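You operate a simulated robot arm through the tools that you are given. There is no shell and no other tool.

The job below is to be done with a simulated robot arm. You get a single attempt, and the scene is never put back.

Task
Tighten the red frame's two outer stay nuts, then set the last wedge to about 0.4 mm and lock it.

Only the result counts: the job must be done as asked and must still hold three seconds after the hand-in. Knocking over, shifting, dropping, spilling or breaking anything else fails it.

Robot
A 6-joint arm with a two-finger gripper, fixed in place. Base frame: the origin is at the foot of the arm, x ahead of it, y to its left, z up. Units: mm, rad, N and s.
Its first joint turns from -2.897 to 2.897 rad. Payload 2.45 kg.
The TCP is the grasp point between the finger pads, 20 mm short of the fingertips. In the tool frame z runs along the fingers and y along their closing line. Largest opening 140 mm; the body of the gripper starts 168 mm behind the TCP.
Orientation is that of the tool frame in the base frame, as a unit quaternion [x, y, z, w]. With the fingers straight down and closing along the base's y, the tool's x points along the base's -x, its y along +y and its z along -z.

Tools
- The arm moves only by the tool apply_moves. Its argument "series" is a list of rows, each a list of 6 numbers: the shift along the tool's x, y, z in units of 20 mm (1.0 is 20 mm), then the turn, a rotation vector about the tool's x, y, z in units of 6 degrees (1.0 is 6 degrees). In form: [[x, y, z, wx, wy, wz], ...]. A call has 1 to 20 rows; each row shifts and turns the commanded pose from where the row before left it, along the tool's axes as they then stand. "hand" is the closure, from 0 (fully open) to 1 (shut), set as the call begins (left out, the last holds). A call with a number of a shift or a turn outside -1 to 1 is refused whole. Rows are played at 5 a second. More than 50 mm and 0.15 rad between two rows, or a gripper value outside its range, and nothing of the call is played. A pose out of reach is approached as far as the arm can. The call stops where the force on the tool passes 90 N (or 10 N more than at its start, if that is more) or the arm is blocked; 0.2 s more then pass. Each finger travels about 45 mm/s and halts on what it meets, pressing with about 44 N; the grip force reading is that of the motor and also rises with nothing between the fingers. The clock runs only during rows and for 0.2 s after the last one: add rows that do not move to give the fingers time. It gives the time, the measured TCP pose, the force on the tool (base axes), the opening and the grip force at its end, in the units of the frame above (readings bear some noise), with the torque about the TCP (base axes, N m) and any sound that the robot's microphone picked up.
- Cameras (640 x 400 px; columns grow to the right, rows downward): "scene" is fixed at [60, 649, 1659]; the picture's right is [-0.85, -0.53, 0.00], its down [-0.21, 0.34, -0.92] and it looks along [0.48, -0.78, -0.40] (base axes); focal length 350 px, centre (320, 200). "wrist" rides on the gripper at [78, 11, -209] in the tool frame; the picture's right is [-0.14, 0.99, 0.00], its down [-0.92, -0.13, -0.37] and it looks along [-0.37, -0.05, 0.93] (tool axes); focal length 280 px, centre (320, 200). There is no depth. A picture from a camera that has moved, and an enlarged one, comes with that camera's place and axes in the base frame and with its lens. The place of the scene camera against the robot may be out by one fixed shift of up to 18 mm in any direction.
- camera(camera): a new picture of that camera. It takes no simulated time.
- enlarge(camera, box): a new picture of the part [left, top, right, bottom] of that camera's present view, enlarged. It takes no simulated time.
- sign_off(): hands the job in; it is judged then, once.

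Places have to be worked out from the pictures, the camera data and where the tool is seen. Open the gripper and draw the arm clear of the work before you hand the job in, unless the task says otherwise.

The tools are called after ">>>" as a command line: name --pt "numbers of a row" for each row, then --argument value for the rest, lists and objects as JSON in quotes. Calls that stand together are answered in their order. apply_moves: Moves the arm, as the interface text tells. Its arguments: {"type":"object","properties":{"series":{"type":"array"},"hand":{"type":"number"}},"required":["series"]} The other tools are called the same way: camera (camera) takes a picture; enlarge (camera, box) takes an enlarged picture of a part of a camera's view; sign_off () hands the job in.

At the start:

```text
time_s: 0.0
tool_pos: [513.7, -391.1, 1324.3]
tcp_rot: [0.0, 1.0, 0.001, 0.001]
contact_force: [-0.6, -0.5, 0.6]
ft_torque: [0.01, 0.02, 0.03]
width: 140.0
gripper_force: 0.0
```

scene: 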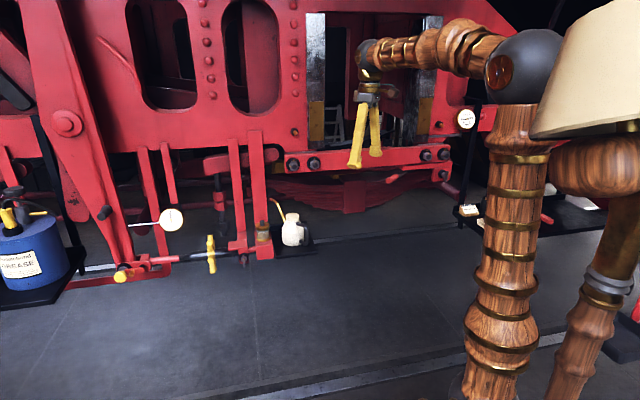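
wrist: 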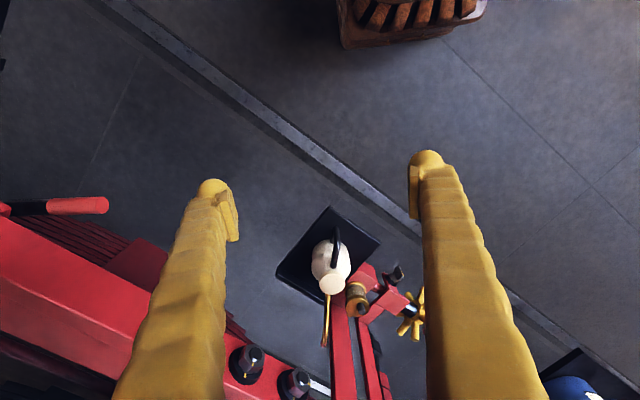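

I begin by looking closely at the scene to find the red frame, the stay with its nuts, and the wedges. I take enlarged views of several parts of the scene camera.

>>> enlarge --camera "scene" --box '[260, 80, 480, 220]'

>>> enlarge --camera "scene" --box '[100, 130, 320, 290]'

>>> enlarge --camera "scene" --box '[0, 130, 140, 310]'

>>> enlarge --camera "scene" --box '[420, 80, 640, 260]'

>>> enlarge --camera "wrist" --box '[200, 180, 480, 400]'

```text
2.86 times, centred on (370, 150) of scene
camera zoom: at [60.0, 649.0, 1659.0], right [-0.85, -0.53, 0.0], down [-0.21, 0.34, -0.92], along [0.48, -0.78, -0.4], focal length 999 px, centre (177, 343)
```

zoom: 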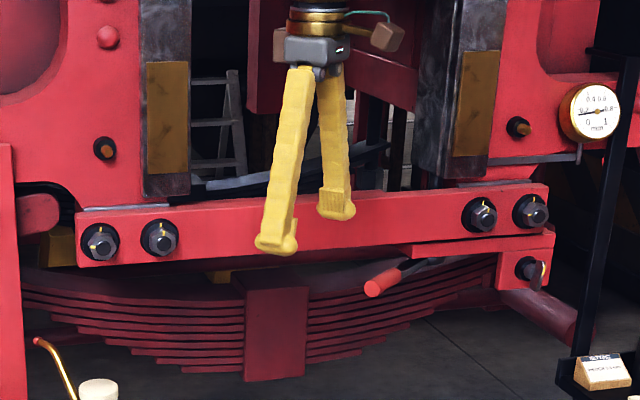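

```text
2.50 times, centred on (210, 210) of scene
camera zoom: at [60.0, 649.0, 1659.0], right [-0.85, -0.53, 0.0], down [-0.21, 0.34, -0.92], along [0.48, -0.78, -0.4], focal length 874 px, centre (595, 175)
```

zoom: 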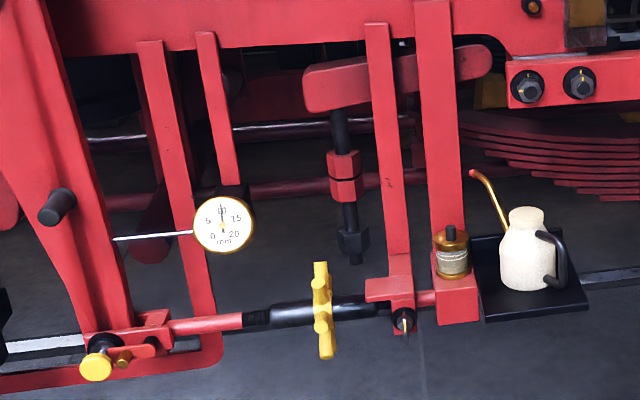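

```text
2.22 times, centred on (70, 220) of scene
camera zoom: at [60.0, 649.0, 1659.0], right [-0.85, -0.53, 0.0], down [-0.21, 0.34, -0.92], along [0.48, -0.78, -0.4], focal length 777 px, centre (876, 156)
```

zoom: 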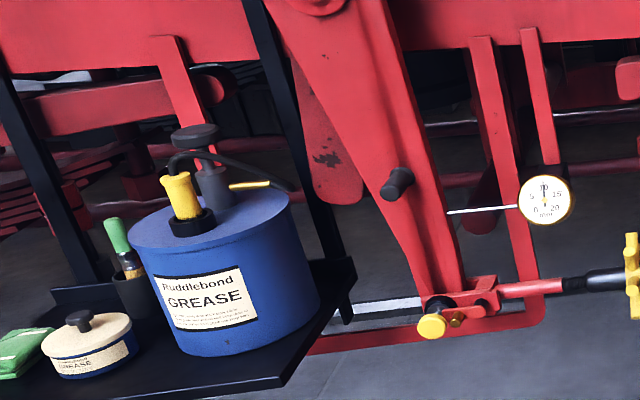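

```text
2.22 times, centred on (530, 170) of scene
camera zoom: at [60.0, 649.0, 1659.0], right [-0.85, -0.53, 0.0], down [-0.21, 0.34, -0.92], along [0.48, -0.78, -0.4], focal length 777 px, centre (-147, 267)
```

zoom: 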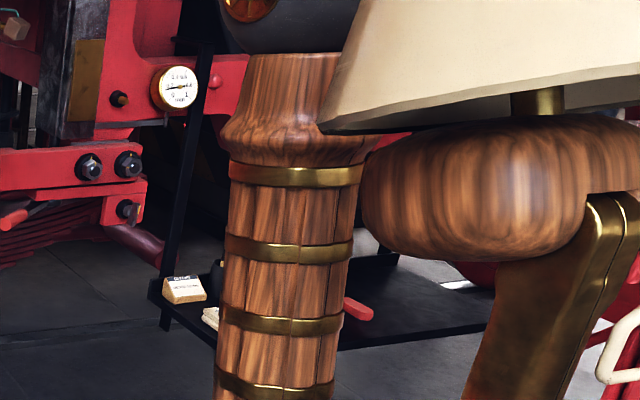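

```text
1.82 times, centred on (340, 290) of wrist
camera zoom: at [436.1, -382.3, 1534.2], right [0.14, 0.99, 0.0], down [0.92, -0.13, 0.37], along [0.37, -0.05, -0.93], focal length 510 px, centre (284, 36)
```

zoom: 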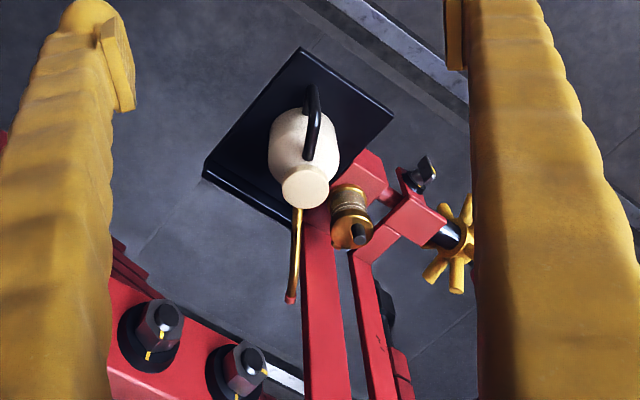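

The stay bar carries four nuts with yellow marks, a dial, a red-handled lever and a lock below it. I zoom in harder on these.

>>> enlarge --camera "scene" --box '[280, 145, 330, 180]'

>>> enlarge --camera "scene" --box '[410, 140, 460, 185]'

>>> enlarge --camera "scene" --box '[440, 100, 490, 135]'

>>> enlarge --camera "scene" --box '[370, 150, 480, 220]'

>>> enlarge --camera "scene" --box '[280, 0, 480, 120]'

>>> enlarge --camera "scene" --box '[440, 190, 500, 240]'

```text
11.43 times, centred on (305, 162) of scene
camera zoom: at [60.0, 649.0, 1659.0], right [-0.85, -0.53, 0.0], down [-0.21, 0.34, -0.92], along [0.48, -0.78, -0.4], focal length 3997 px, centre (491, 629)
```

zoom: 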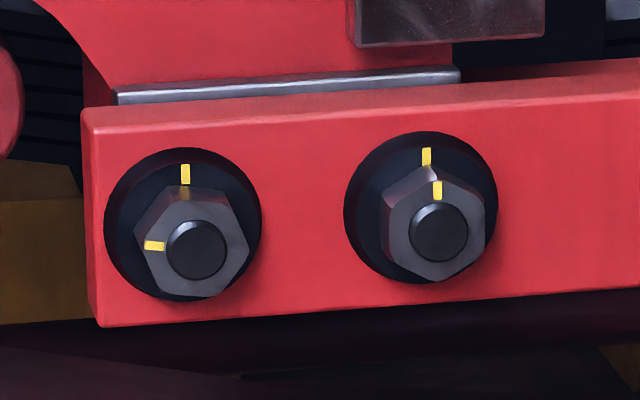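

```text
8.89 times, centred on (435, 162) of scene
camera zoom: at [60.0, 649.0, 1659.0], right [-0.85, -0.53, 0.0], down [-0.21, 0.34, -0.92], along [0.48, -0.78, -0.4], focal length 3109 px, centre (-702, 533)
```

zoom: 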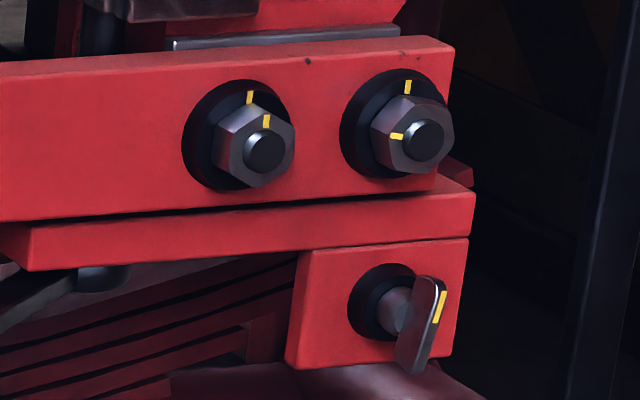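

```text
11.43 times, centred on (465, 118) of scene
camera zoom: at [60.0, 649.0, 1659.0], right [-0.85, -0.53, 0.0], down [-0.21, 0.34, -0.92], along [0.48, -0.78, -0.4], focal length 3997 px, centre (-1337, 1143)
```

zoom: 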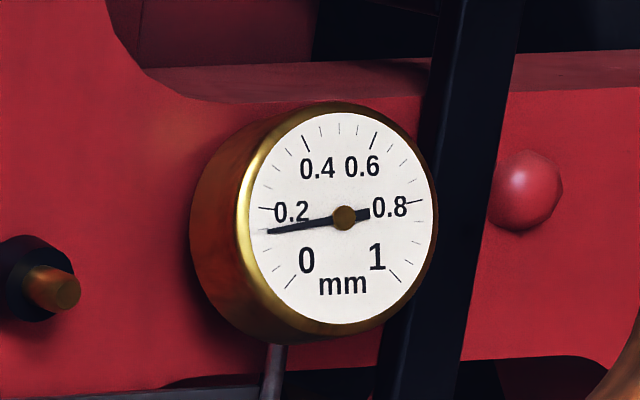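

```text
5.71 times, centred on (425, 185) of scene
camera zoom: at [60.0, 649.0, 1659.0], right [-0.85, -0.53, 0.0], down [-0.21, 0.34, -0.92], along [0.48, -0.78, -0.4], focal length 1998 px, centre (-280, 286)
```

zoom: 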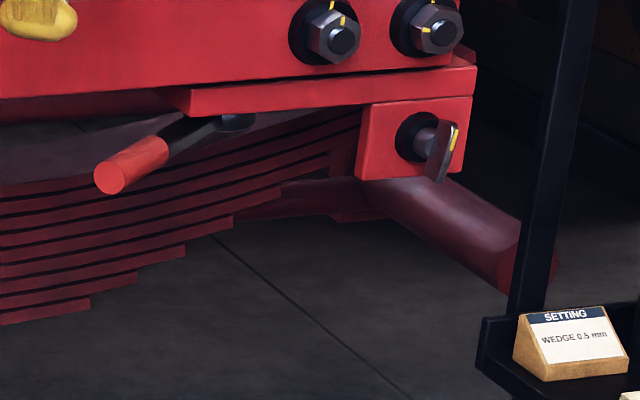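

```text
3.20 times, centred on (380, 60) of scene
camera zoom: at [60.0, 649.0, 1659.0], right [-0.85, -0.53, 0.0], down [-0.21, 0.34, -0.92], along [0.48, -0.78, -0.4], focal length 1119 px, centre (128, 648)
```

zoom: 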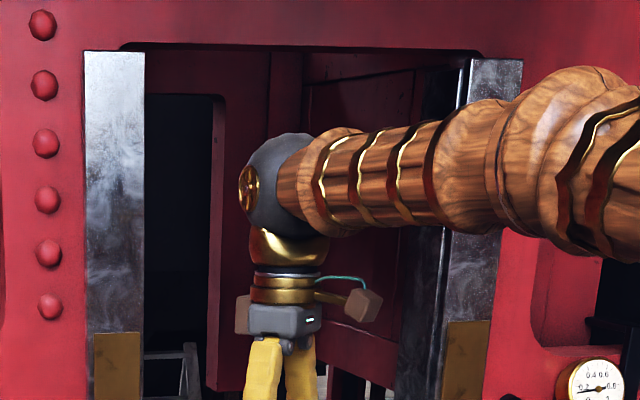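

```text
8.00 times, centred on (470, 215) of scene
camera zoom: at [60.0, 649.0, 1659.0], right [-0.85, -0.53, 0.0], down [-0.21, 0.34, -0.92], along [0.48, -0.78, -0.4], focal length 2798 px, centre (-880, 80)
```

zoom: 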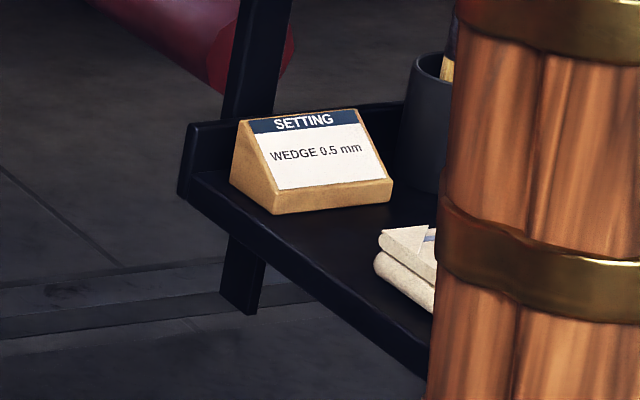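

The scene and wrist rays put the left outer nut near [883, -483, 1210] and the right outer nut near [376, -964, 1210], so the bar runs diagonally and faces the robot. The outer nuts' marks sit at 9 o'clock while the inner ones are aligned at 12. I turn the tool toward the frame and start tilting it up to horizontal, staying well in front of the bar.

>>> apply_moves --pt "0 0 0 0 0 1" --pt "0 0 0 0 0 1" --pt "0 0 0 0 0 1" --pt "0 0 0 0 0 1" --pt "0 0 0 0 0 1" --pt "0 0 0 0 0 1" --pt "0 0 0 0 0 1" --pt "0 0 0 0 0 0.73" --pt "0 0 0 0 -1 0" --pt "0 0 0 0 -1 0" --pt "0 0 0 0 -1 0" --pt "0 0 0 0 -1 0" --pt "0 0 0 0 -1 0" --pt "0 0 0 0 0 0"

```text
time_s: 3.2
tool_pos: [535.0, -405.5, 1282.1]
tcp_rot: [0.382, 0.896, -0.096, 0.207]
contact_force: [-1.0, 0.0, 0.3]
ft_torque: [0.03, -0.03, -0.03]
width: 139.7
gripper_force: 0.0
stopped in row 14: the arm was blocked; the commanded pose is now the measured one
```

The arm was blocked, with the TCP drifting from the commanded place, probably a joint limit. I look at both pictures.

>>> camera --camera "scene"

>>> camera --camera "wrist"

```text
taken
```

scene: 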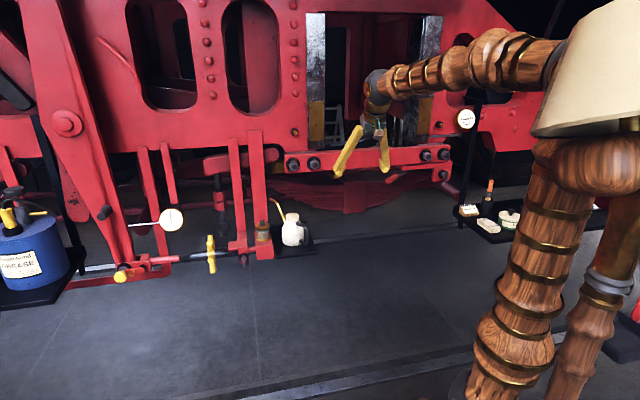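

```text
taken
camera wrist: at [431.5, -280.5, 1435.0], right [0.8, 0.6, 0.05], down [0.37, -0.56, 0.74], along [0.47, -0.57, -0.67], focal length 280 px, centre (320, 200)
```

wrist: 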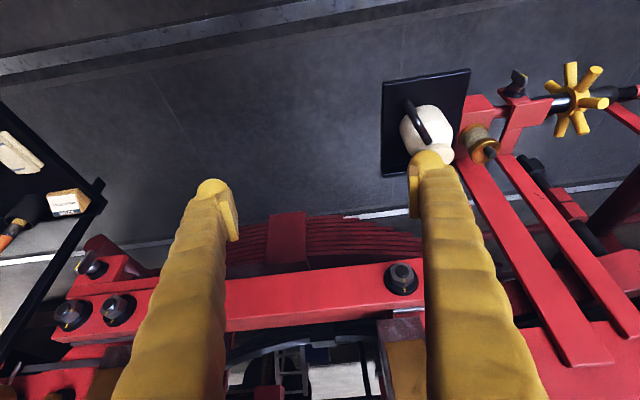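

I look closer at the robot's own elbow and the objects around it to see what blocked the arm.

>>> enlarge --camera "scene" --box '[440, 0, 640, 130]'

>>> enlarge --camera "scene" --box '[440, 130, 640, 400]'

>>> enlarge --camera "wrist" --box '[0, 90, 220, 400]'

```text
3.08 times, centred on (540, 65) of scene
camera zoom: at [60.0, 649.0, 1659.0], right [-0.85, -0.53, 0.0], down [-0.21, 0.34, -0.92], along [0.48, -0.78, -0.4], focal length 1076 px, centre (-357, 615)
```

zoom: 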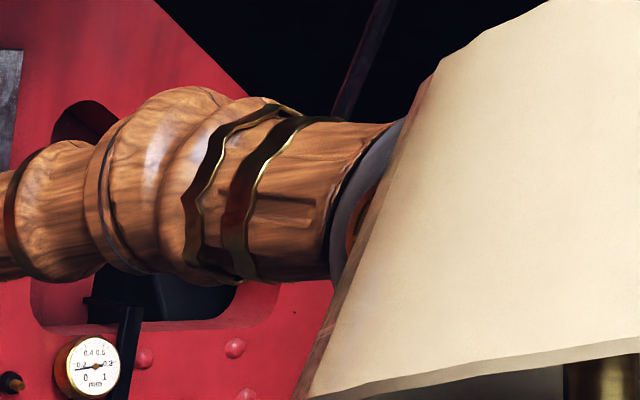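

```text
1.48 times, centred on (540, 265) of scene
camera zoom: at [60.0, 649.0, 1659.0], right [-0.85, -0.53, 0.0], down [-0.21, 0.34, -0.92], along [0.48, -0.78, -0.4], focal length 518 px, centre (-6, 104)
```

zoom: 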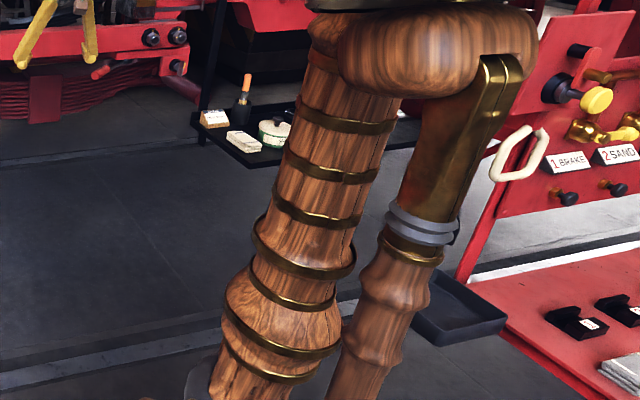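

```text
1.29 times, centred on (110, 245) of wrist
camera zoom: at [431.5, -280.5, 1435.0], right [0.8, 0.6, 0.05], down [0.37, -0.56, 0.74], along [0.47, -0.57, -0.67], focal length 362 px, centre (591, 142)
```

zoom: 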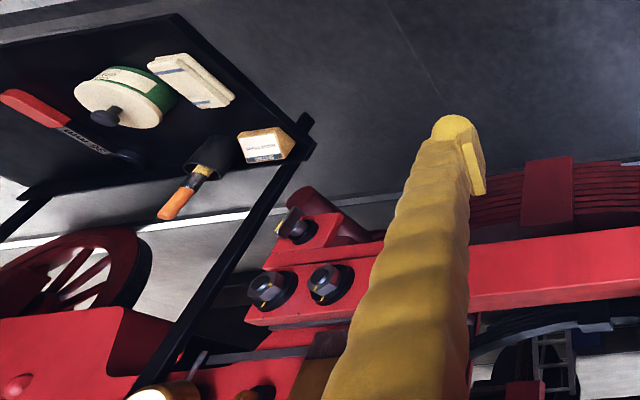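

The elbow seems to have been drawn back until it was blocked, so I keep the wrist further forward. I move the tool toward the frame, still ~100 mm clear of the bar plane, before tilting further.

>>> apply_moves --pt "-0.79 0 0.61 0 0 0" --pt "-0.79 0 0.61 0 0 0" --pt "-0.79 0 0.61 0 0 0" --pt "-0.79 0 0.61 0 0 0" --pt "-0.79 0 0.61 0 0 0" --pt "-0.79 0 0.61 0 0 0" --pt "-0.79 0 0.61 0 0 0" --pt "-0.79 0 0.61 0 0 0" --pt "0 0 0 0 0 0" --hand 0.5

>>> camera --camera "scene"

>>> camera --camera "wrist"

```text
time_s: 5.2
tool_pos: [641.2, -517.2, 1254.9]
tcp_rot: [0.38, 0.896, -0.096, 0.209]
contact_force: [-0.1, -0.1, 0.2]
ft_torque: [-0.01, -0.01, -0.01]
width: 70.0
gripper_force: 0.0
```

```text
taken
```

scene: 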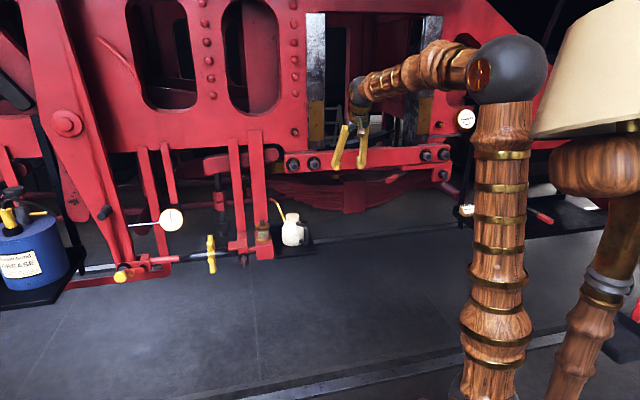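

```text
taken
camera wrist: at [538.3, -392.2, 1406.3], right [0.8, 0.6, 0.05], down [0.37, -0.56, 0.74], along [0.47, -0.58, -0.67], focal length 280 px, centre (320, 200)
```

wrist: 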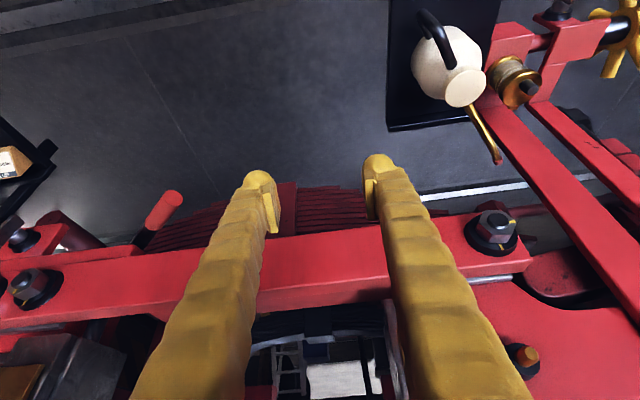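

The elbow swung forward again. I compare the lamp-like stand beside the elbow with its first picture, using the same crop, to check nothing was shifted.

>>> enlarge --camera "scene" --box '[420, 80, 640, 260]'

>>> enlarge --camera "scene" --box '[480, 0, 640, 130]'

```text
2.22 times, centred on (530, 170) of scene
camera zoom: at [60.0, 649.0, 1659.0], right [-0.85, -0.53, 0.0], down [-0.21, 0.34, -0.92], along [0.48, -0.78, -0.4], focal length 777 px, centre (-147, 267)
```

zoom: 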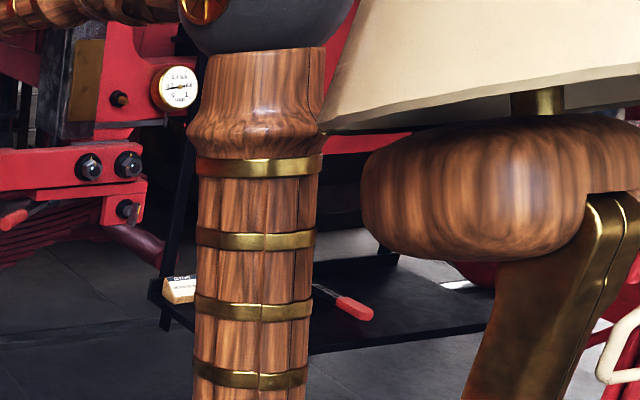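

```text
3.08 times, centred on (560, 65) of scene
camera zoom: at [60.0, 649.0, 1659.0], right [-0.85, -0.53, 0.0], down [-0.21, 0.34, -0.92], along [0.48, -0.78, -0.4], focal length 1076 px, centre (-418, 615)
```

zoom: 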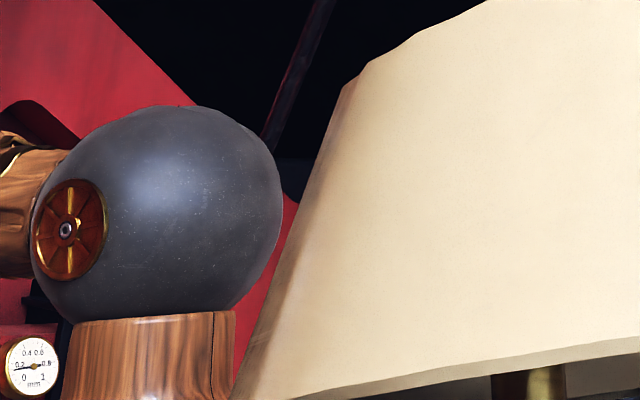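

The stand is unmoved. New rays give the left outer nut at about [885, -485, 1212], right inner at [442, -916, 1212], and the lever handle tip near [554, -719, 1140], so the bar direction is about 44–45° and my column is clear of everything. I lower and advance slightly, then continue the tilt to horizontal.

>>> apply_moves --pt "-0.27 0 0.97 0 0 0" --pt "-0.27 0 0.97 0 0 0" --pt "-0.27 0 0.97 0 0 0" --pt "0 0 0 0 -1 0" --pt "0 0 0 0 -1 0" --pt "0 0 0 0 -1 0" --pt "0 0 0 0 -1 0" --pt "0 0 0 0 -1 0" --pt "0 0 0 0 -1 0" --pt "0 0 0 0 0 0"

>>> camera --camera "scene"

>>> camera --camera "wrist"

```text
time_s: 7.4
tool_pos: [663.1, -553.3, 1207.4]
tcp_rot: [0.347, 0.802, -0.205, 0.44]
contact_force: [1.1, -0.2, 0.1]
ft_torque: [0.01, 0.0, 0.01]
width: 70.2
gripper_force: 0.0
out of reach, approached as far as the arm can: row 9
```

```text
taken
```

scene: 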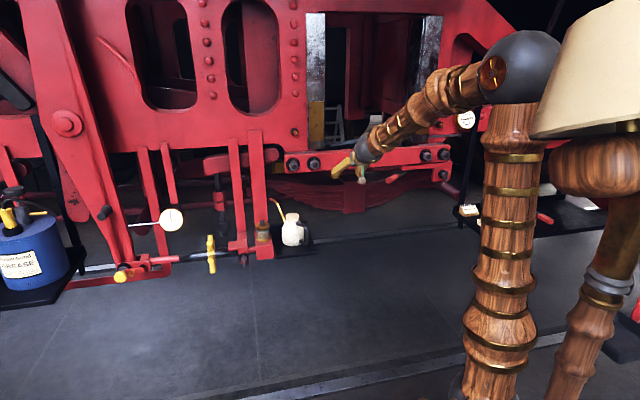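

```text
taken
camera wrist: at [524.7, -385.9, 1251.9], right [0.78, 0.62, 0.09], down [0.04, -0.2, 0.98], along [0.62, -0.76, -0.18], focal length 280 px, centre (320, 200)
```

wrist: 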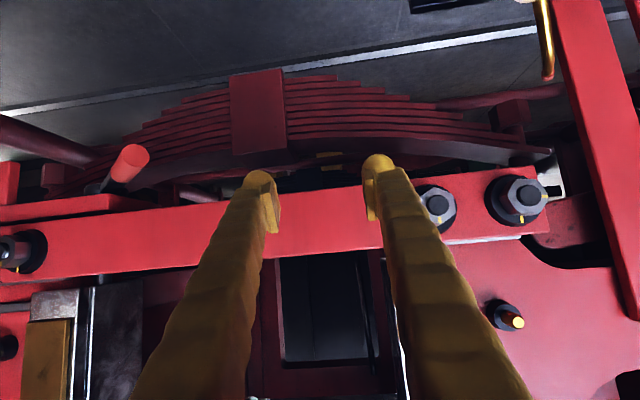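

The last pitch row reached only about 58° from vertical, since tool and forearm are nearly in line there. The arm should pass this more easily near the left nut, where the tool points to the side of the arm plane; before shifting left I check the red hanger bars and oil can clearances in the wrist view.

>>> enlarge --camera "wrist" --box '[420, 0, 640, 400]'

>>> enlarge --camera "wrist" --box '[0, 120, 240, 290]'

>>> enlarge --camera "scene" --box '[200, 100, 420, 280]'

```text
1.00 times, centred on (530, 200) of wrist (not enlarged: the box is as wide or as high as the picture)
camera zoom: at [524.7, -385.9, 1251.9], right [0.78, 0.62, 0.09], down [0.04, -0.2, 0.98], along [0.62, -0.76, -0.18], focal length 280 px, centre (110, 200)
```

zoom: 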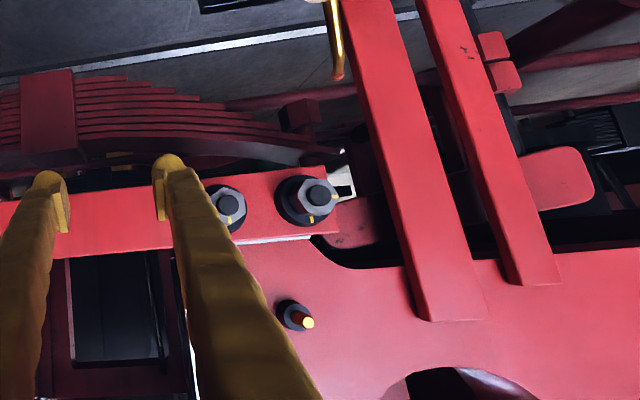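

```text
2.35 times, centred on (120, 205) of wrist
camera zoom: at [524.7, -385.9, 1251.9], right [0.78, 0.62, 0.09], down [0.04, -0.2, 0.98], along [0.62, -0.76, -0.18], focal length 660 px, centre (791, 188)
```

zoom: 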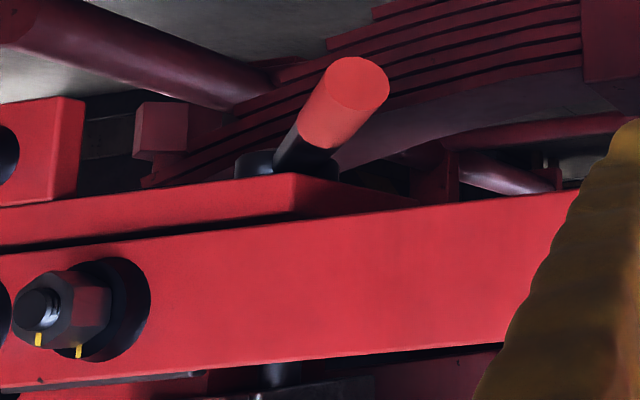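

```text
2.22 times, centred on (310, 190) of scene
camera zoom: at [60.0, 649.0, 1659.0], right [-0.85, -0.53, 0.0], down [-0.21, 0.34, -0.92], along [0.48, -0.78, -0.4], focal length 777 px, centre (342, 222)
```

zoom: 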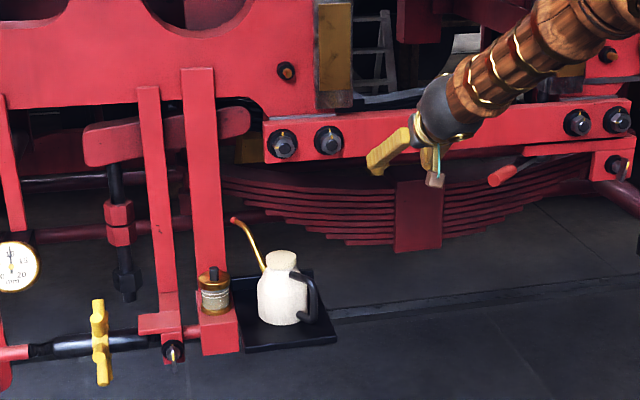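

The hanger edge is about 115 mm left of the left outer nut and not proud of it, and the oil can spout is about 160 mm lower, so the lane to the left nut is free. I shift left ~217 mm along the bar, staying ~100 mm in front of it.

>>> apply_moves --pt "0 0.98 0 0 0 0" --pt "0 0.98 0 0 0 0" --pt "0 0.98 0 0 0 0" --pt "0 0.98 0 0 0 0" --pt "0 0.98 0 0 0 0" --pt "0 0.98 0 0 0 0" --pt "0 0.98 0 0 0 0" --pt "0 0.98 0 0 0 0" --pt "0 0.98 0 0 0 0" --pt "0 0.98 0 0 0 0" --pt "0 0.98 0 0 0 0" --pt "0 0 0 0 0 0"

>>> camera --camera "wrist"

>>> camera --camera "scene"

```text
time_s: 10.0
tool_pos: [822.7, -407.6, 1201.5]
tcp_rot: [0.348, 0.802, -0.207, 0.44]
contact_force: [0.4, 0.4, -0.1]
ft_torque: [-0.03, -0.01, -0.04]
width: 69.7
gripper_force: 0.0
```

```text
taken
camera wrist: at [683.9, -240.0, 1245.6], right [0.78, 0.62, 0.09], down [0.04, -0.2, 0.98], along [0.62, -0.76, -0.18], focal length 280 px, centre (320, 200)
```

wrist: 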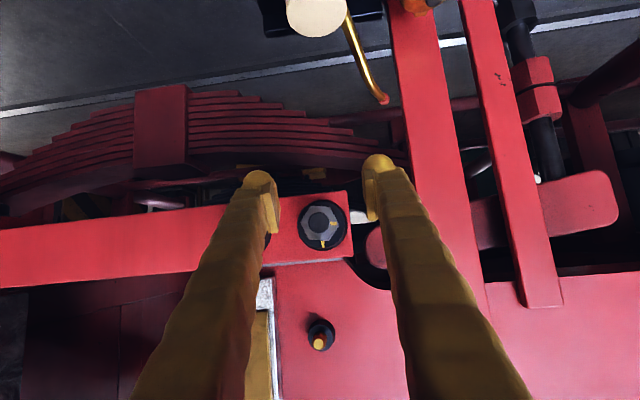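

```text
taken
```

scene: 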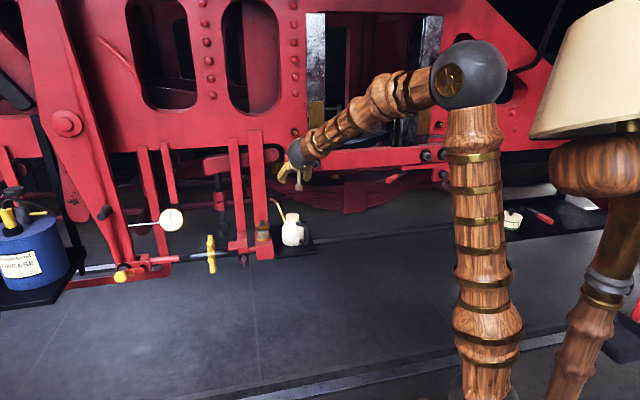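

The wrist rays now agree on the left outer nut at [883.5, -484.7, 1213.5]. I continue the tilt to horizontal here, about 100 mm in front of the nut.

>>> apply_moves --pt "0 0 0 0 -1 0" --pt "0 0 0 0 -1 0" --pt "0 0 0 0 -1 0" --pt "0 0 0 0 -1 0" --pt "0 0 0 0 -1 0" --pt "0 0 0 0 -0.3 0" --pt "0 0 0 0 0 0"

>>> camera --camera "wrist"

```text
time_s: 11.6
tool_pos: [823.5, -408.9, 1203.1]
tcp_rot: [0.275, 0.652, -0.292, 0.644]
contact_force: [0.3, 0.1, 0.5]
ft_torque: [-0.02, 0.01, 0.0]
width: 70.1
gripper_force: 0.0
```

```text
taken
camera wrist: at [688.2, -249.4, 1125.4], right [0.73, 0.67, 0.11], down [-0.33, 0.2, 0.92], along [0.6, -0.71, 0.37], focal length 280 px, centre (320, 200)
```

wrist: 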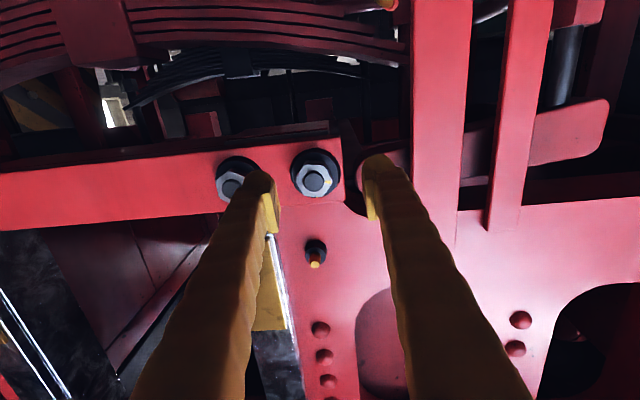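

The tool is now horizontal in front of the left nut. I enlarge the wrist view to measure the nuts and their marks precisely.

>>> enlarge --camera "wrist" --box '[200, 130, 360, 230]'

>>> enlarge --camera "scene" --box '[240, 110, 340, 200]'

```text
4.00 times, centred on (280, 180) of wrist
camera zoom: at [688.2, -249.4, 1125.4], right [0.73, 0.67, 0.11], down [-0.33, 0.2, 0.92], along [0.6, -0.71, 0.37], focal length 1122 px, centre (480, 280)
```

zoom: 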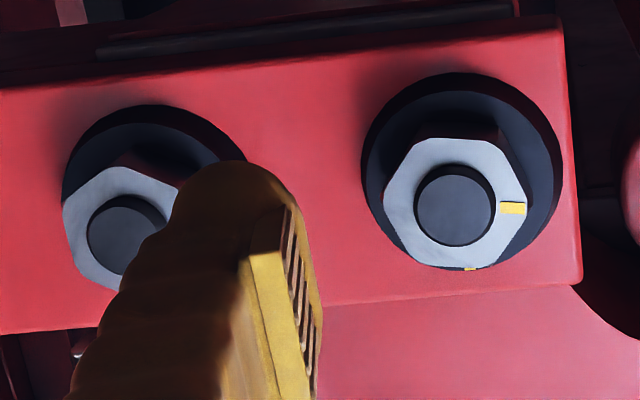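

```text
4.44 times, centred on (290, 155) of scene
camera zoom: at [60.0, 649.0, 1659.0], right [-0.85, -0.53, 0.0], down [-0.21, 0.34, -0.92], along [0.48, -0.78, -0.4], focal length 1554 px, centre (453, 400)
```

zoom: 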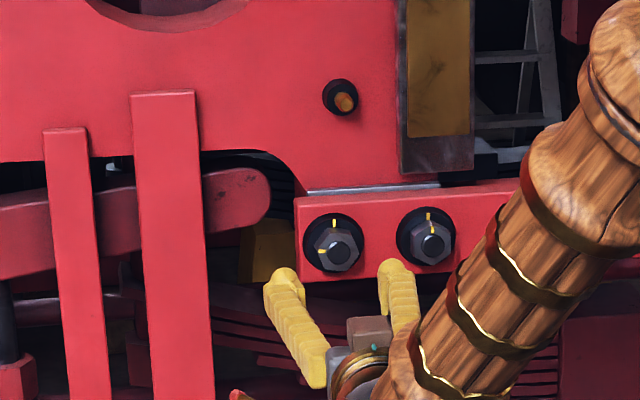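

The hex is about 35 mm across flats with flats top and bottom and its mark at 9 o'clock; it needs a 90° clockwise turn. I centre on it, correct the heading to about -45°, and roll the tool by -90° so the fingers close on the top and bottom flats, staying ~90 mm in front.

>>> apply_moves --pt "-0.4 -0.35 0 -0.38 0 0" --pt "-0.3 -0.3 0 0 0 0" --pt "0 0 0 0 0 -1" --pt "0 0 0 0 0 -1" --pt "0 0 0 0 0 -1" --pt "0 0 0 0 0 -1" --pt "0 0 0 0 0 -1" --pt "0 0 0 0 0 -1" --pt "0 0 0 0 0 -1" --pt "0 0 0 0 0 -1" --pt "0 0 0 0 0 -1" --pt "0 0 0 0 0 -1" --pt "0 0 0 0 0 -1" --pt "0 0 0 0 0 -1" --pt "0 0 0 0 0 -1" --pt "0 0 0 0 0 -1" --pt "0 0 0 0 0 -0.75" --pt "0 0 0 0 0 0"

>>> camera --camera "wrist"

>>> camera --camera "scene"

```text
time_s: 15.4
tool_pos: [813.3, -417.5, 1216.5]
tcp_rot: [-0.271, 0.654, -0.653, 0.269]
contact_force: [-0.3, 0.2, -0.3]
ft_torque: [-0.04, 0.03, -0.03]
width: 69.9
gripper_force: 0.1
```

```text
taken
camera wrist: at [610.7, -324.7, 1206.6], right [0.1, 0.1, -0.99], down [0.39, 0.91, 0.13], along [0.91, -0.4, 0.05], focal length 280 px, centre (320, 200)
```

wrist: 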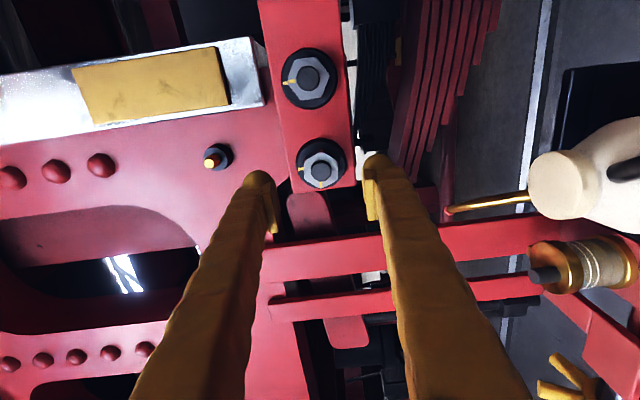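

```text
taken
```

scene: 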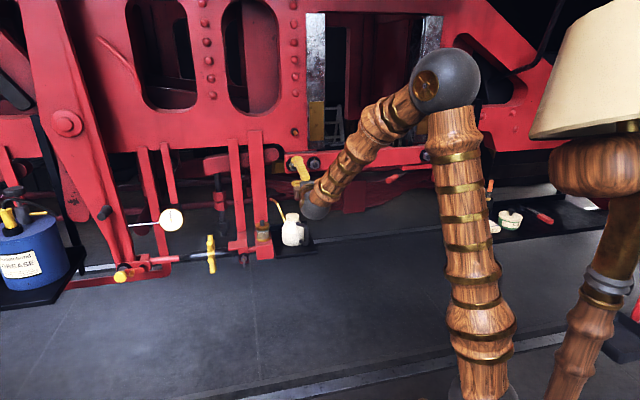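

The roll worked: x now points right, y down, heading -45°. I enlarge the nut in the wrist view to measure the remaining offset.

>>> enlarge --camera "wrist" --box '[240, 40, 400, 200]'

>>> enlarge --camera "scene" --box '[260, 130, 350, 220]'

```text
2.50 times, centred on (320, 120) of wrist
camera zoom: at [610.7, -324.7, 1206.6], right [0.1, 0.1, -0.99], down [0.39, 0.91, 0.13], along [0.91, -0.4, 0.05], focal length 701 px, centre (320, 400)
```

zoom: 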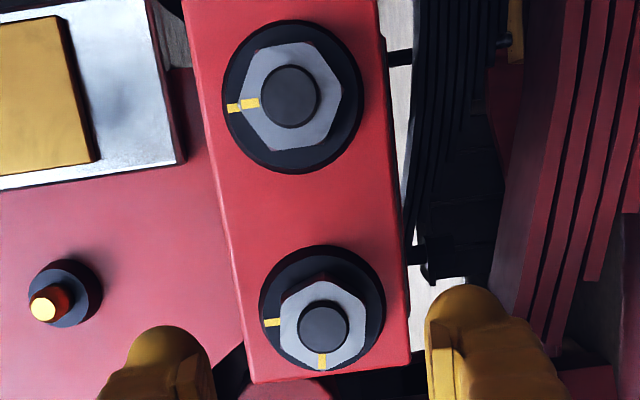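

```text
4.44 times, centred on (305, 175) of scene
camera zoom: at [60.0, 649.0, 1659.0], right [-0.85, -0.53, 0.0], down [-0.21, 0.34, -0.92], along [0.48, -0.78, -0.4], focal length 1554 px, centre (387, 311)
```

zoom: 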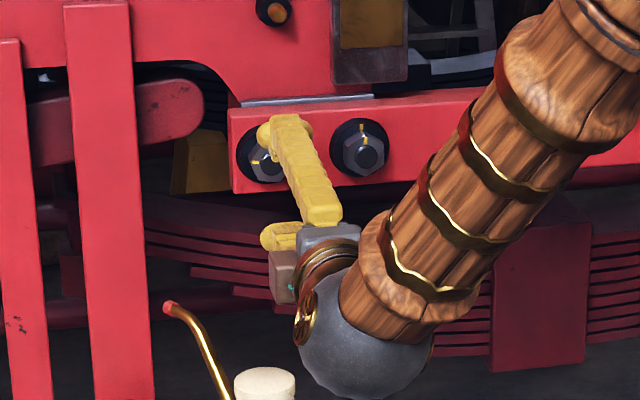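

Triangulating the last wrist views puts the bolt end at about [869.5, -469.5, 1216], 76 mm ahead of the TCP, about 3 mm left and 1 mm low of the tool axis. I correct that and advance 55 mm first, then check.

>>> apply_moves --pt "-0.15 0.04 0.5 0 0 0" --pt "0 0 0.75 0 0 0" --pt "0 0 0.75 0 0 0" --pt "0 0 0.75 0 0 0" --pt "0 0 0 0 0 0"

>>> camera --camera "wrist"

>>> enlarge --camera "scene" --box '[260, 130, 350, 220]'

```text
time_s: 16.6
tool_pos: [853.1, -454.0, 1215.4]
tcp_rot: [-0.27, 0.655, -0.652, 0.269]
contact_force: [0.9, 0.0, 0.7]
ft_torque: [-0.01, -0.01, 0.01]
width: 70.3
gripper_force: 0.0
```

```text
taken
camera wrist: at [651.0, -361.8, 1206.1], right [0.1, 0.1, -0.99], down [0.39, 0.91, 0.13], along [0.91, -0.4, 0.05], focal length 280 px, centre (320, 200)
```

wrist: 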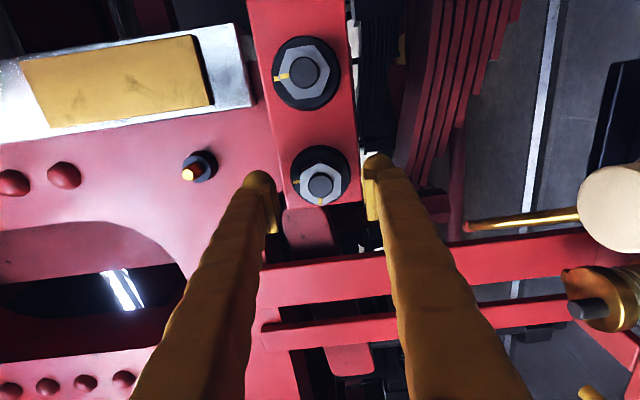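

```text
4.44 times, centred on (305, 175) of scene
camera zoom: at [60.0, 649.0, 1659.0], right [-0.85, -0.53, 0.0], down [-0.21, 0.34, -0.92], along [0.48, -0.78, -0.4], focal length 1554 px, centre (387, 311)
```

zoom: 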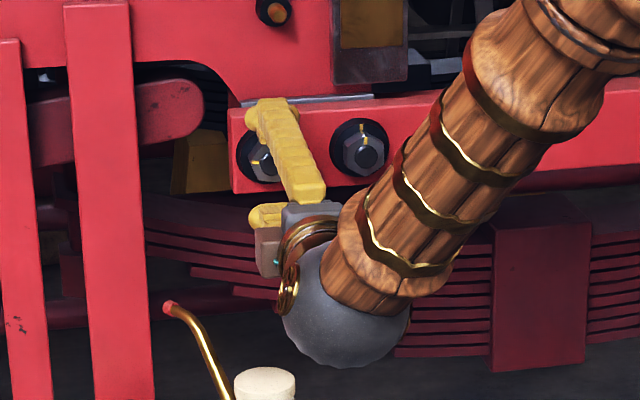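

The fingers straddle the nut. I zoom in to confirm alignment before the last ~20 mm.

>>> enlarge --camera "wrist" --box '[240, 130, 400, 230]'

```text
4.00 times, centred on (320, 180) of wrist
camera zoom: at [651.0, -361.8, 1206.1], right [0.1, 0.1, -0.99], down [0.39, 0.91, 0.13], along [0.91, -0.4, 0.05], focal length 1122 px, centre (320, 280)
```

zoom: 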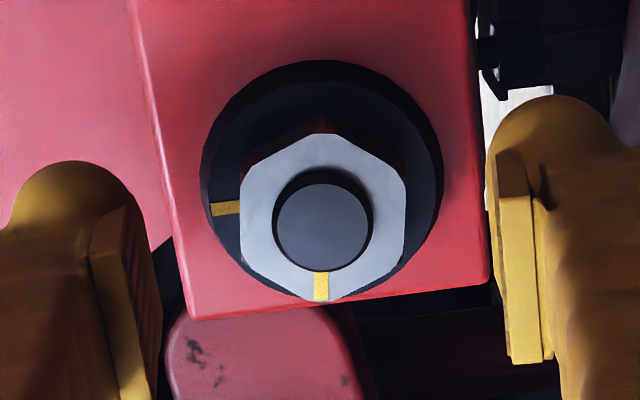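

Nut is centred to within ~1.5 mm. I advance 22 mm and then close on the flats.

>>> apply_moves --pt "-0.07 0.04 0.55 0 0 0" --pt "0 0 0.55 0 0 0" --pt "0 0 0 0 0 0"

>>> apply_moves --pt "0 0 0 0 0 0" --pt "0 0 0 0 0 0" --pt "0 0 0 0 0 0" --pt "0 0 0 0 0 0" --pt "0 0 0 0 0 0" --hand 1.0

>>> enlarge --camera "wrist" --box '[240, 130, 400, 230]'

>>> enlarge --camera "scene" --box '[260, 130, 350, 220]'

```text
time_s: 17.4
tool_pos: [871.1, -467.7, 1214.2]
tcp_rot: [-0.269, 0.655, -0.652, 0.27]
contact_force: [-0.4, -0.1, -1.0]
ft_torque: [0.03, -0.01, -0.03]
width: 69.7
gripper_force: 0.0
```

```text
time_s: 18.6
tool_pos: [870.9, -468.5, 1215.4]
tcp_rot: [-0.27, 0.654, -0.653, 0.269]
contact_force: [-0.1, -0.8, -3.1]
ft_torque: [0.01, 0.0, -0.04]
width: 37.2
gripper_force: 44.9
```

```text
4.00 times, centred on (320, 180) of wrist
camera zoom: at [667.4, -376.7, 1205.5], right [0.1, 0.1, -0.99], down [0.39, 0.91, 0.13], along [0.91, -0.4, 0.05], focal length 1122 px, centre (320, 280)
```

zoom: 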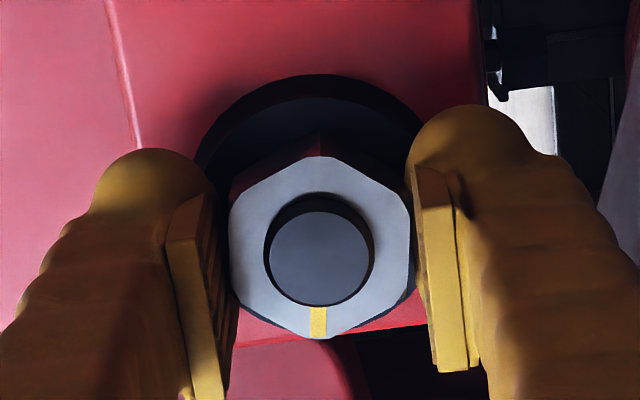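

```text
4.44 times, centred on (305, 175) of scene
camera zoom: at [60.0, 649.0, 1659.0], right [-0.85, -0.53, 0.0], down [-0.21, 0.34, -0.92], along [0.48, -0.78, -0.4], focal length 1554 px, centre (387, 311)
```

zoom: 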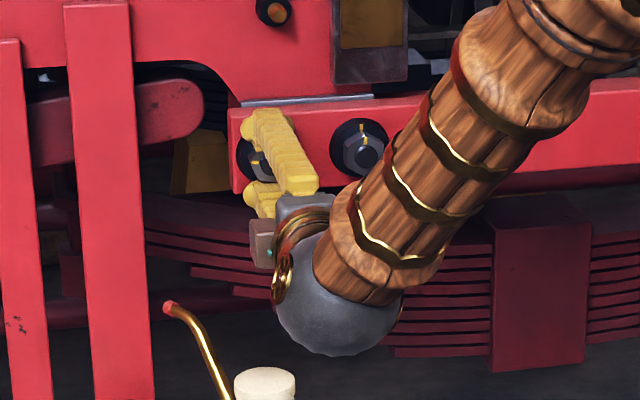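

The grip closed on the flats at 37.2 mm with 45 N. I turn clockwise (positive about tool z) in stages, watching torque and sound.

>>> apply_moves --pt "0 0 0 0 0 1" --pt "0 0 0 0 0 1" --pt "0 0 0 0 0 1" --pt "0 0 0 0 0 1" --pt "0 0 0 0 0 1" --pt "0 0 0 0 0 0"

>>> enlarge --camera "wrist" --box '[240, 130, 400, 230]'

```text
time_s: 20.0
tool_pos: [871.2, -468.3, 1216.0]
tcp_rot: [-0.09, 0.702, -0.561, 0.429]
contact_force: [-10.9, -9.1, 11.3]
ft_torque: [-0.11, -0.03, -0.24]
width: 34.7
gripper_force: 45.4
```

```text
4.00 times, centred on (320, 180) of wrist
camera zoom: at [679.1, -365.1, 1168.5], right [0.44, 0.43, -0.79], down [0.26, 0.78, 0.57], along [0.86, -0.46, 0.23], focal length 1122 px, centre (320, 280)
```

zoom: 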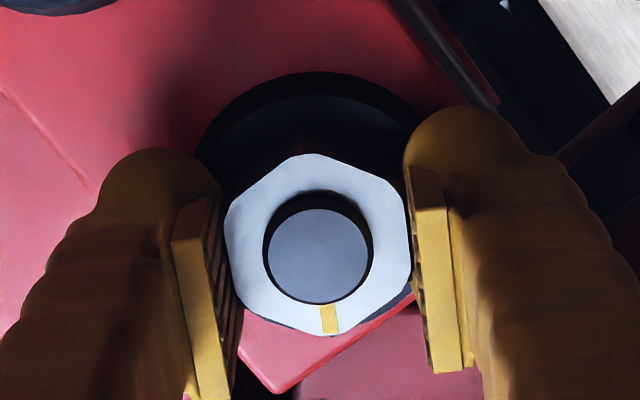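

The nut follows (after ~8° take-up it now sits square in the pads, width 34.7 mm). I continue turning in another stage.

>>> apply_moves --pt "0 0 0 0 0 1" --pt "0 0 0 0 0 1" --pt "0 0 0 0 0 1" --pt "0 0 0 0 0 1" --pt "0 0 0 0 0 1" --pt "0 0 0 0 0 0"

>>> enlarge --camera "wrist" --box '[240, 130, 400, 230]'

>>> enlarge --camera "scene" --box '[260, 130, 350, 220]'

```text
time_s: 21.4
tool_pos: [869.4, -468.7, 1217.2]
tcp_rot: [0.096, 0.7, -0.432, 0.56]
contact_force: [-22.5, -34.1, 39.9]
ft_torque: [-0.41, -0.14, -0.27]
width: 35.0
gripper_force: 45.8
```

```text
4.00 times, centred on (320, 180) of wrist
camera zoom: at [702.0, -342.6, 1144.4], right [0.66, 0.65, -0.37], down [-0.01, 0.51, 0.86], along [0.75, -0.56, 0.34], focal length 1122 px, centre (320, 280)
```

zoom: 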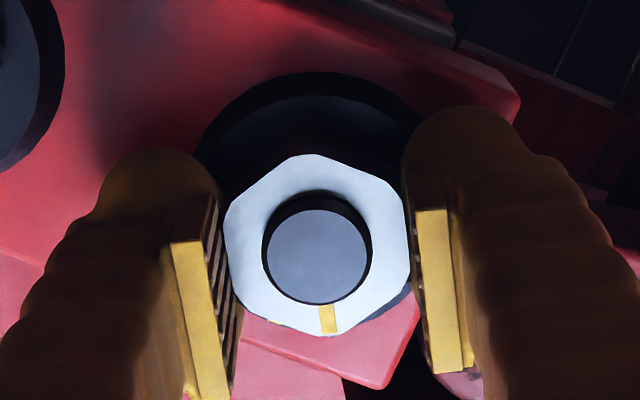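

```text
4.44 times, centred on (305, 175) of scene
camera zoom: at [60.0, 649.0, 1659.0], right [-0.85, -0.53, 0.0], down [-0.21, 0.34, -0.92], along [0.48, -0.78, -0.4], focal length 1554 px, centre (387, 311)
```

zoom: 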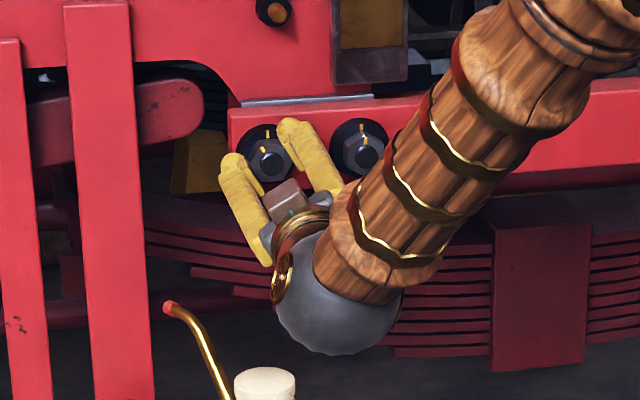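

The nut axis is evidently ~2.8 mm to the right of the tool axis, so side load has built to ~57 N. I shift the command right by that amount to relieve it, then look at the force before finishing the turn.

>>> apply_moves --pt "0.07 -0.12 0 0 0 0" --pt "0 0 0 0 0 0"

>>> apply_moves --pt "0 0 0 0 0 1" --pt "0 0 0 0 0 1" --pt "0 0 0 0 0 1" --pt "0 0 0 0 0 0"

>>> enlarge --camera "wrist" --box '[240, 130, 400, 230]'

```text
time_s: 22.0
tool_pos: [870.9, -469.4, 1216.8]
tcp_rot: [0.094, 0.701, -0.431, 0.561]
contact_force: [0.7, -12.5, 47.8]
ft_torque: [-0.43, -0.26, 0.03]
width: 34.9
gripper_force: 44.6
```

```text
time_s: 23.0
tool_pos: [869.2, -469.8, 1214.6]
tcp_rot: [0.203, 0.678, -0.337, 0.62]
contact_force: [-0.4, 4.4, 35.0]
ft_torque: [-0.26, -0.27, 0.07]
width: 34.8
gripper_force: 44.9
```

```text
4.00 times, centred on (320, 180) of wrist
camera zoom: at [717.4, -326.8, 1137.7], right [0.71, 0.7, -0.07], down [-0.21, 0.31, 0.93], along [0.67, -0.64, 0.36], focal length 1122 px, centre (320, 280)
```

zoom: 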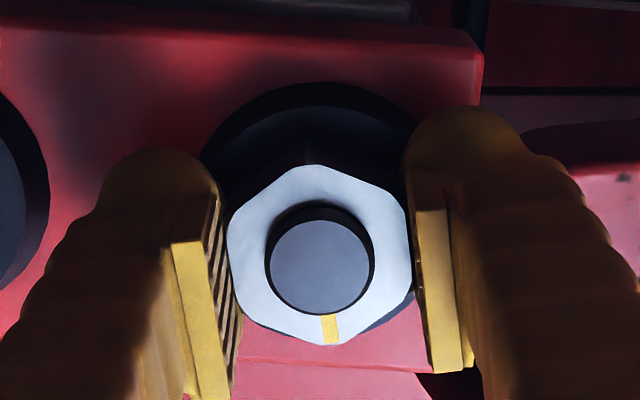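

Only ~12° remain (tool roll now -12°). I ease up 1 mm to relieve the vertical load and finish the turn.

>>> apply_moves --pt "-0.06 0 0 0 0 0" --pt "0 0 0 0 0 1" --pt "0 0 0 0 0 1" --pt "0 0 0 0 0 0" --pt "0 0 0 0 0 0"

>>> enlarge --camera "wrist" --box '[240, 130, 400, 230]'

>>> enlarge --camera "scene" --box '[270, 140, 340, 190]'

```text
time_s: 24.2
tool_pos: [868.6, -470.8, 1216.0]
tcp_rot: [0.273, 0.654, -0.271, 0.651]
contact_force: [-5.5, 7.7, 10.5]
ft_torque: [-0.06, -0.07, 0.03]
width: 34.8
gripper_force: 44.9
```

```text
4.00 times, centred on (320, 180) of wrist
camera zoom: at [729.3, -315.2, 1138.4], right [0.7, 0.7, 0.14], down [-0.35, 0.17, 0.92], along [0.62, -0.7, 0.36], focal length 1122 px, centre (320, 280)
```

zoom: 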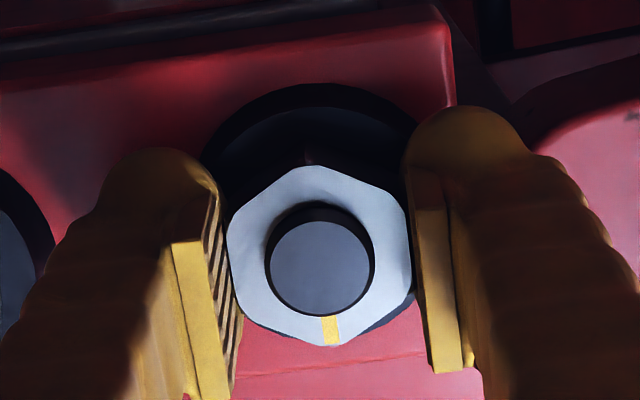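

```text
8.00 times, centred on (305, 165) of scene
camera zoom: at [60.0, 649.0, 1659.0], right [-0.85, -0.53, 0.0], down [-0.21, 0.34, -0.92], along [0.48, -0.78, -0.4], focal length 2798 px, centre (440, 480)
```

zoom: 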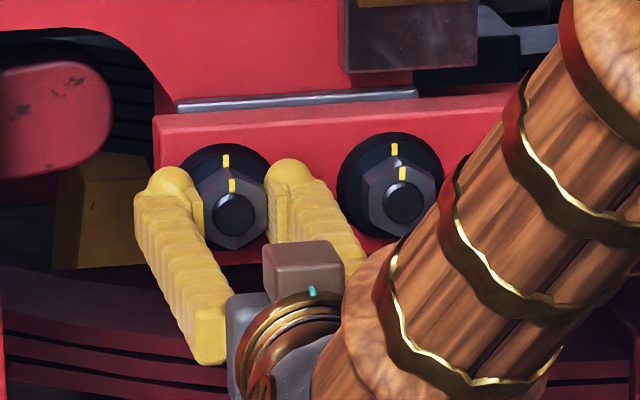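

The nut mark now lines up with the washer mark just like the inner nut. I nudge ~2° more to feel whether there is a firm seat.

>>> apply_moves --pt "0 0 0 0 0 0.4" --pt "0 0 0 0 0 0" --pt "0 0 0 0 0 0"

>>> enlarge --camera "scene" --box '[280, 145, 330, 180]'

```text
time_s: 25.0
tool_pos: [869.0, -469.7, 1214.1]
tcp_rot: [0.287, 0.648, -0.258, 0.656]
contact_force: [-0.4, 1.9, -8.1]
ft_torque: [-0.75, 0.89, 0.06]
width: 35.8
gripper_force: 44.9
```

```text
11.43 times, centred on (305, 162) of scene
camera zoom: at [60.0, 649.0, 1659.0], right [-0.85, -0.53, 0.0], down [-0.21, 0.34, -0.92], along [0.48, -0.78, -0.4], focal length 3997 px, centre (491, 629)
```

zoom: 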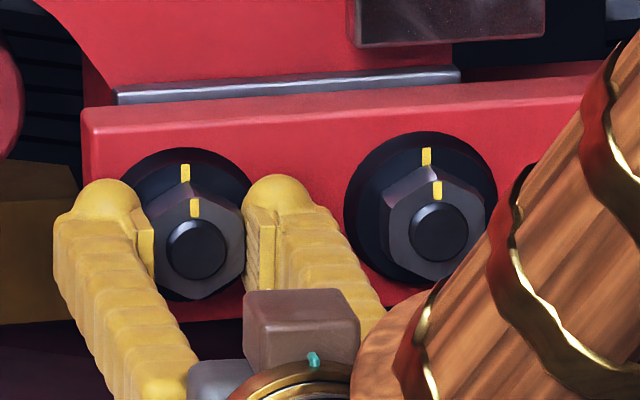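

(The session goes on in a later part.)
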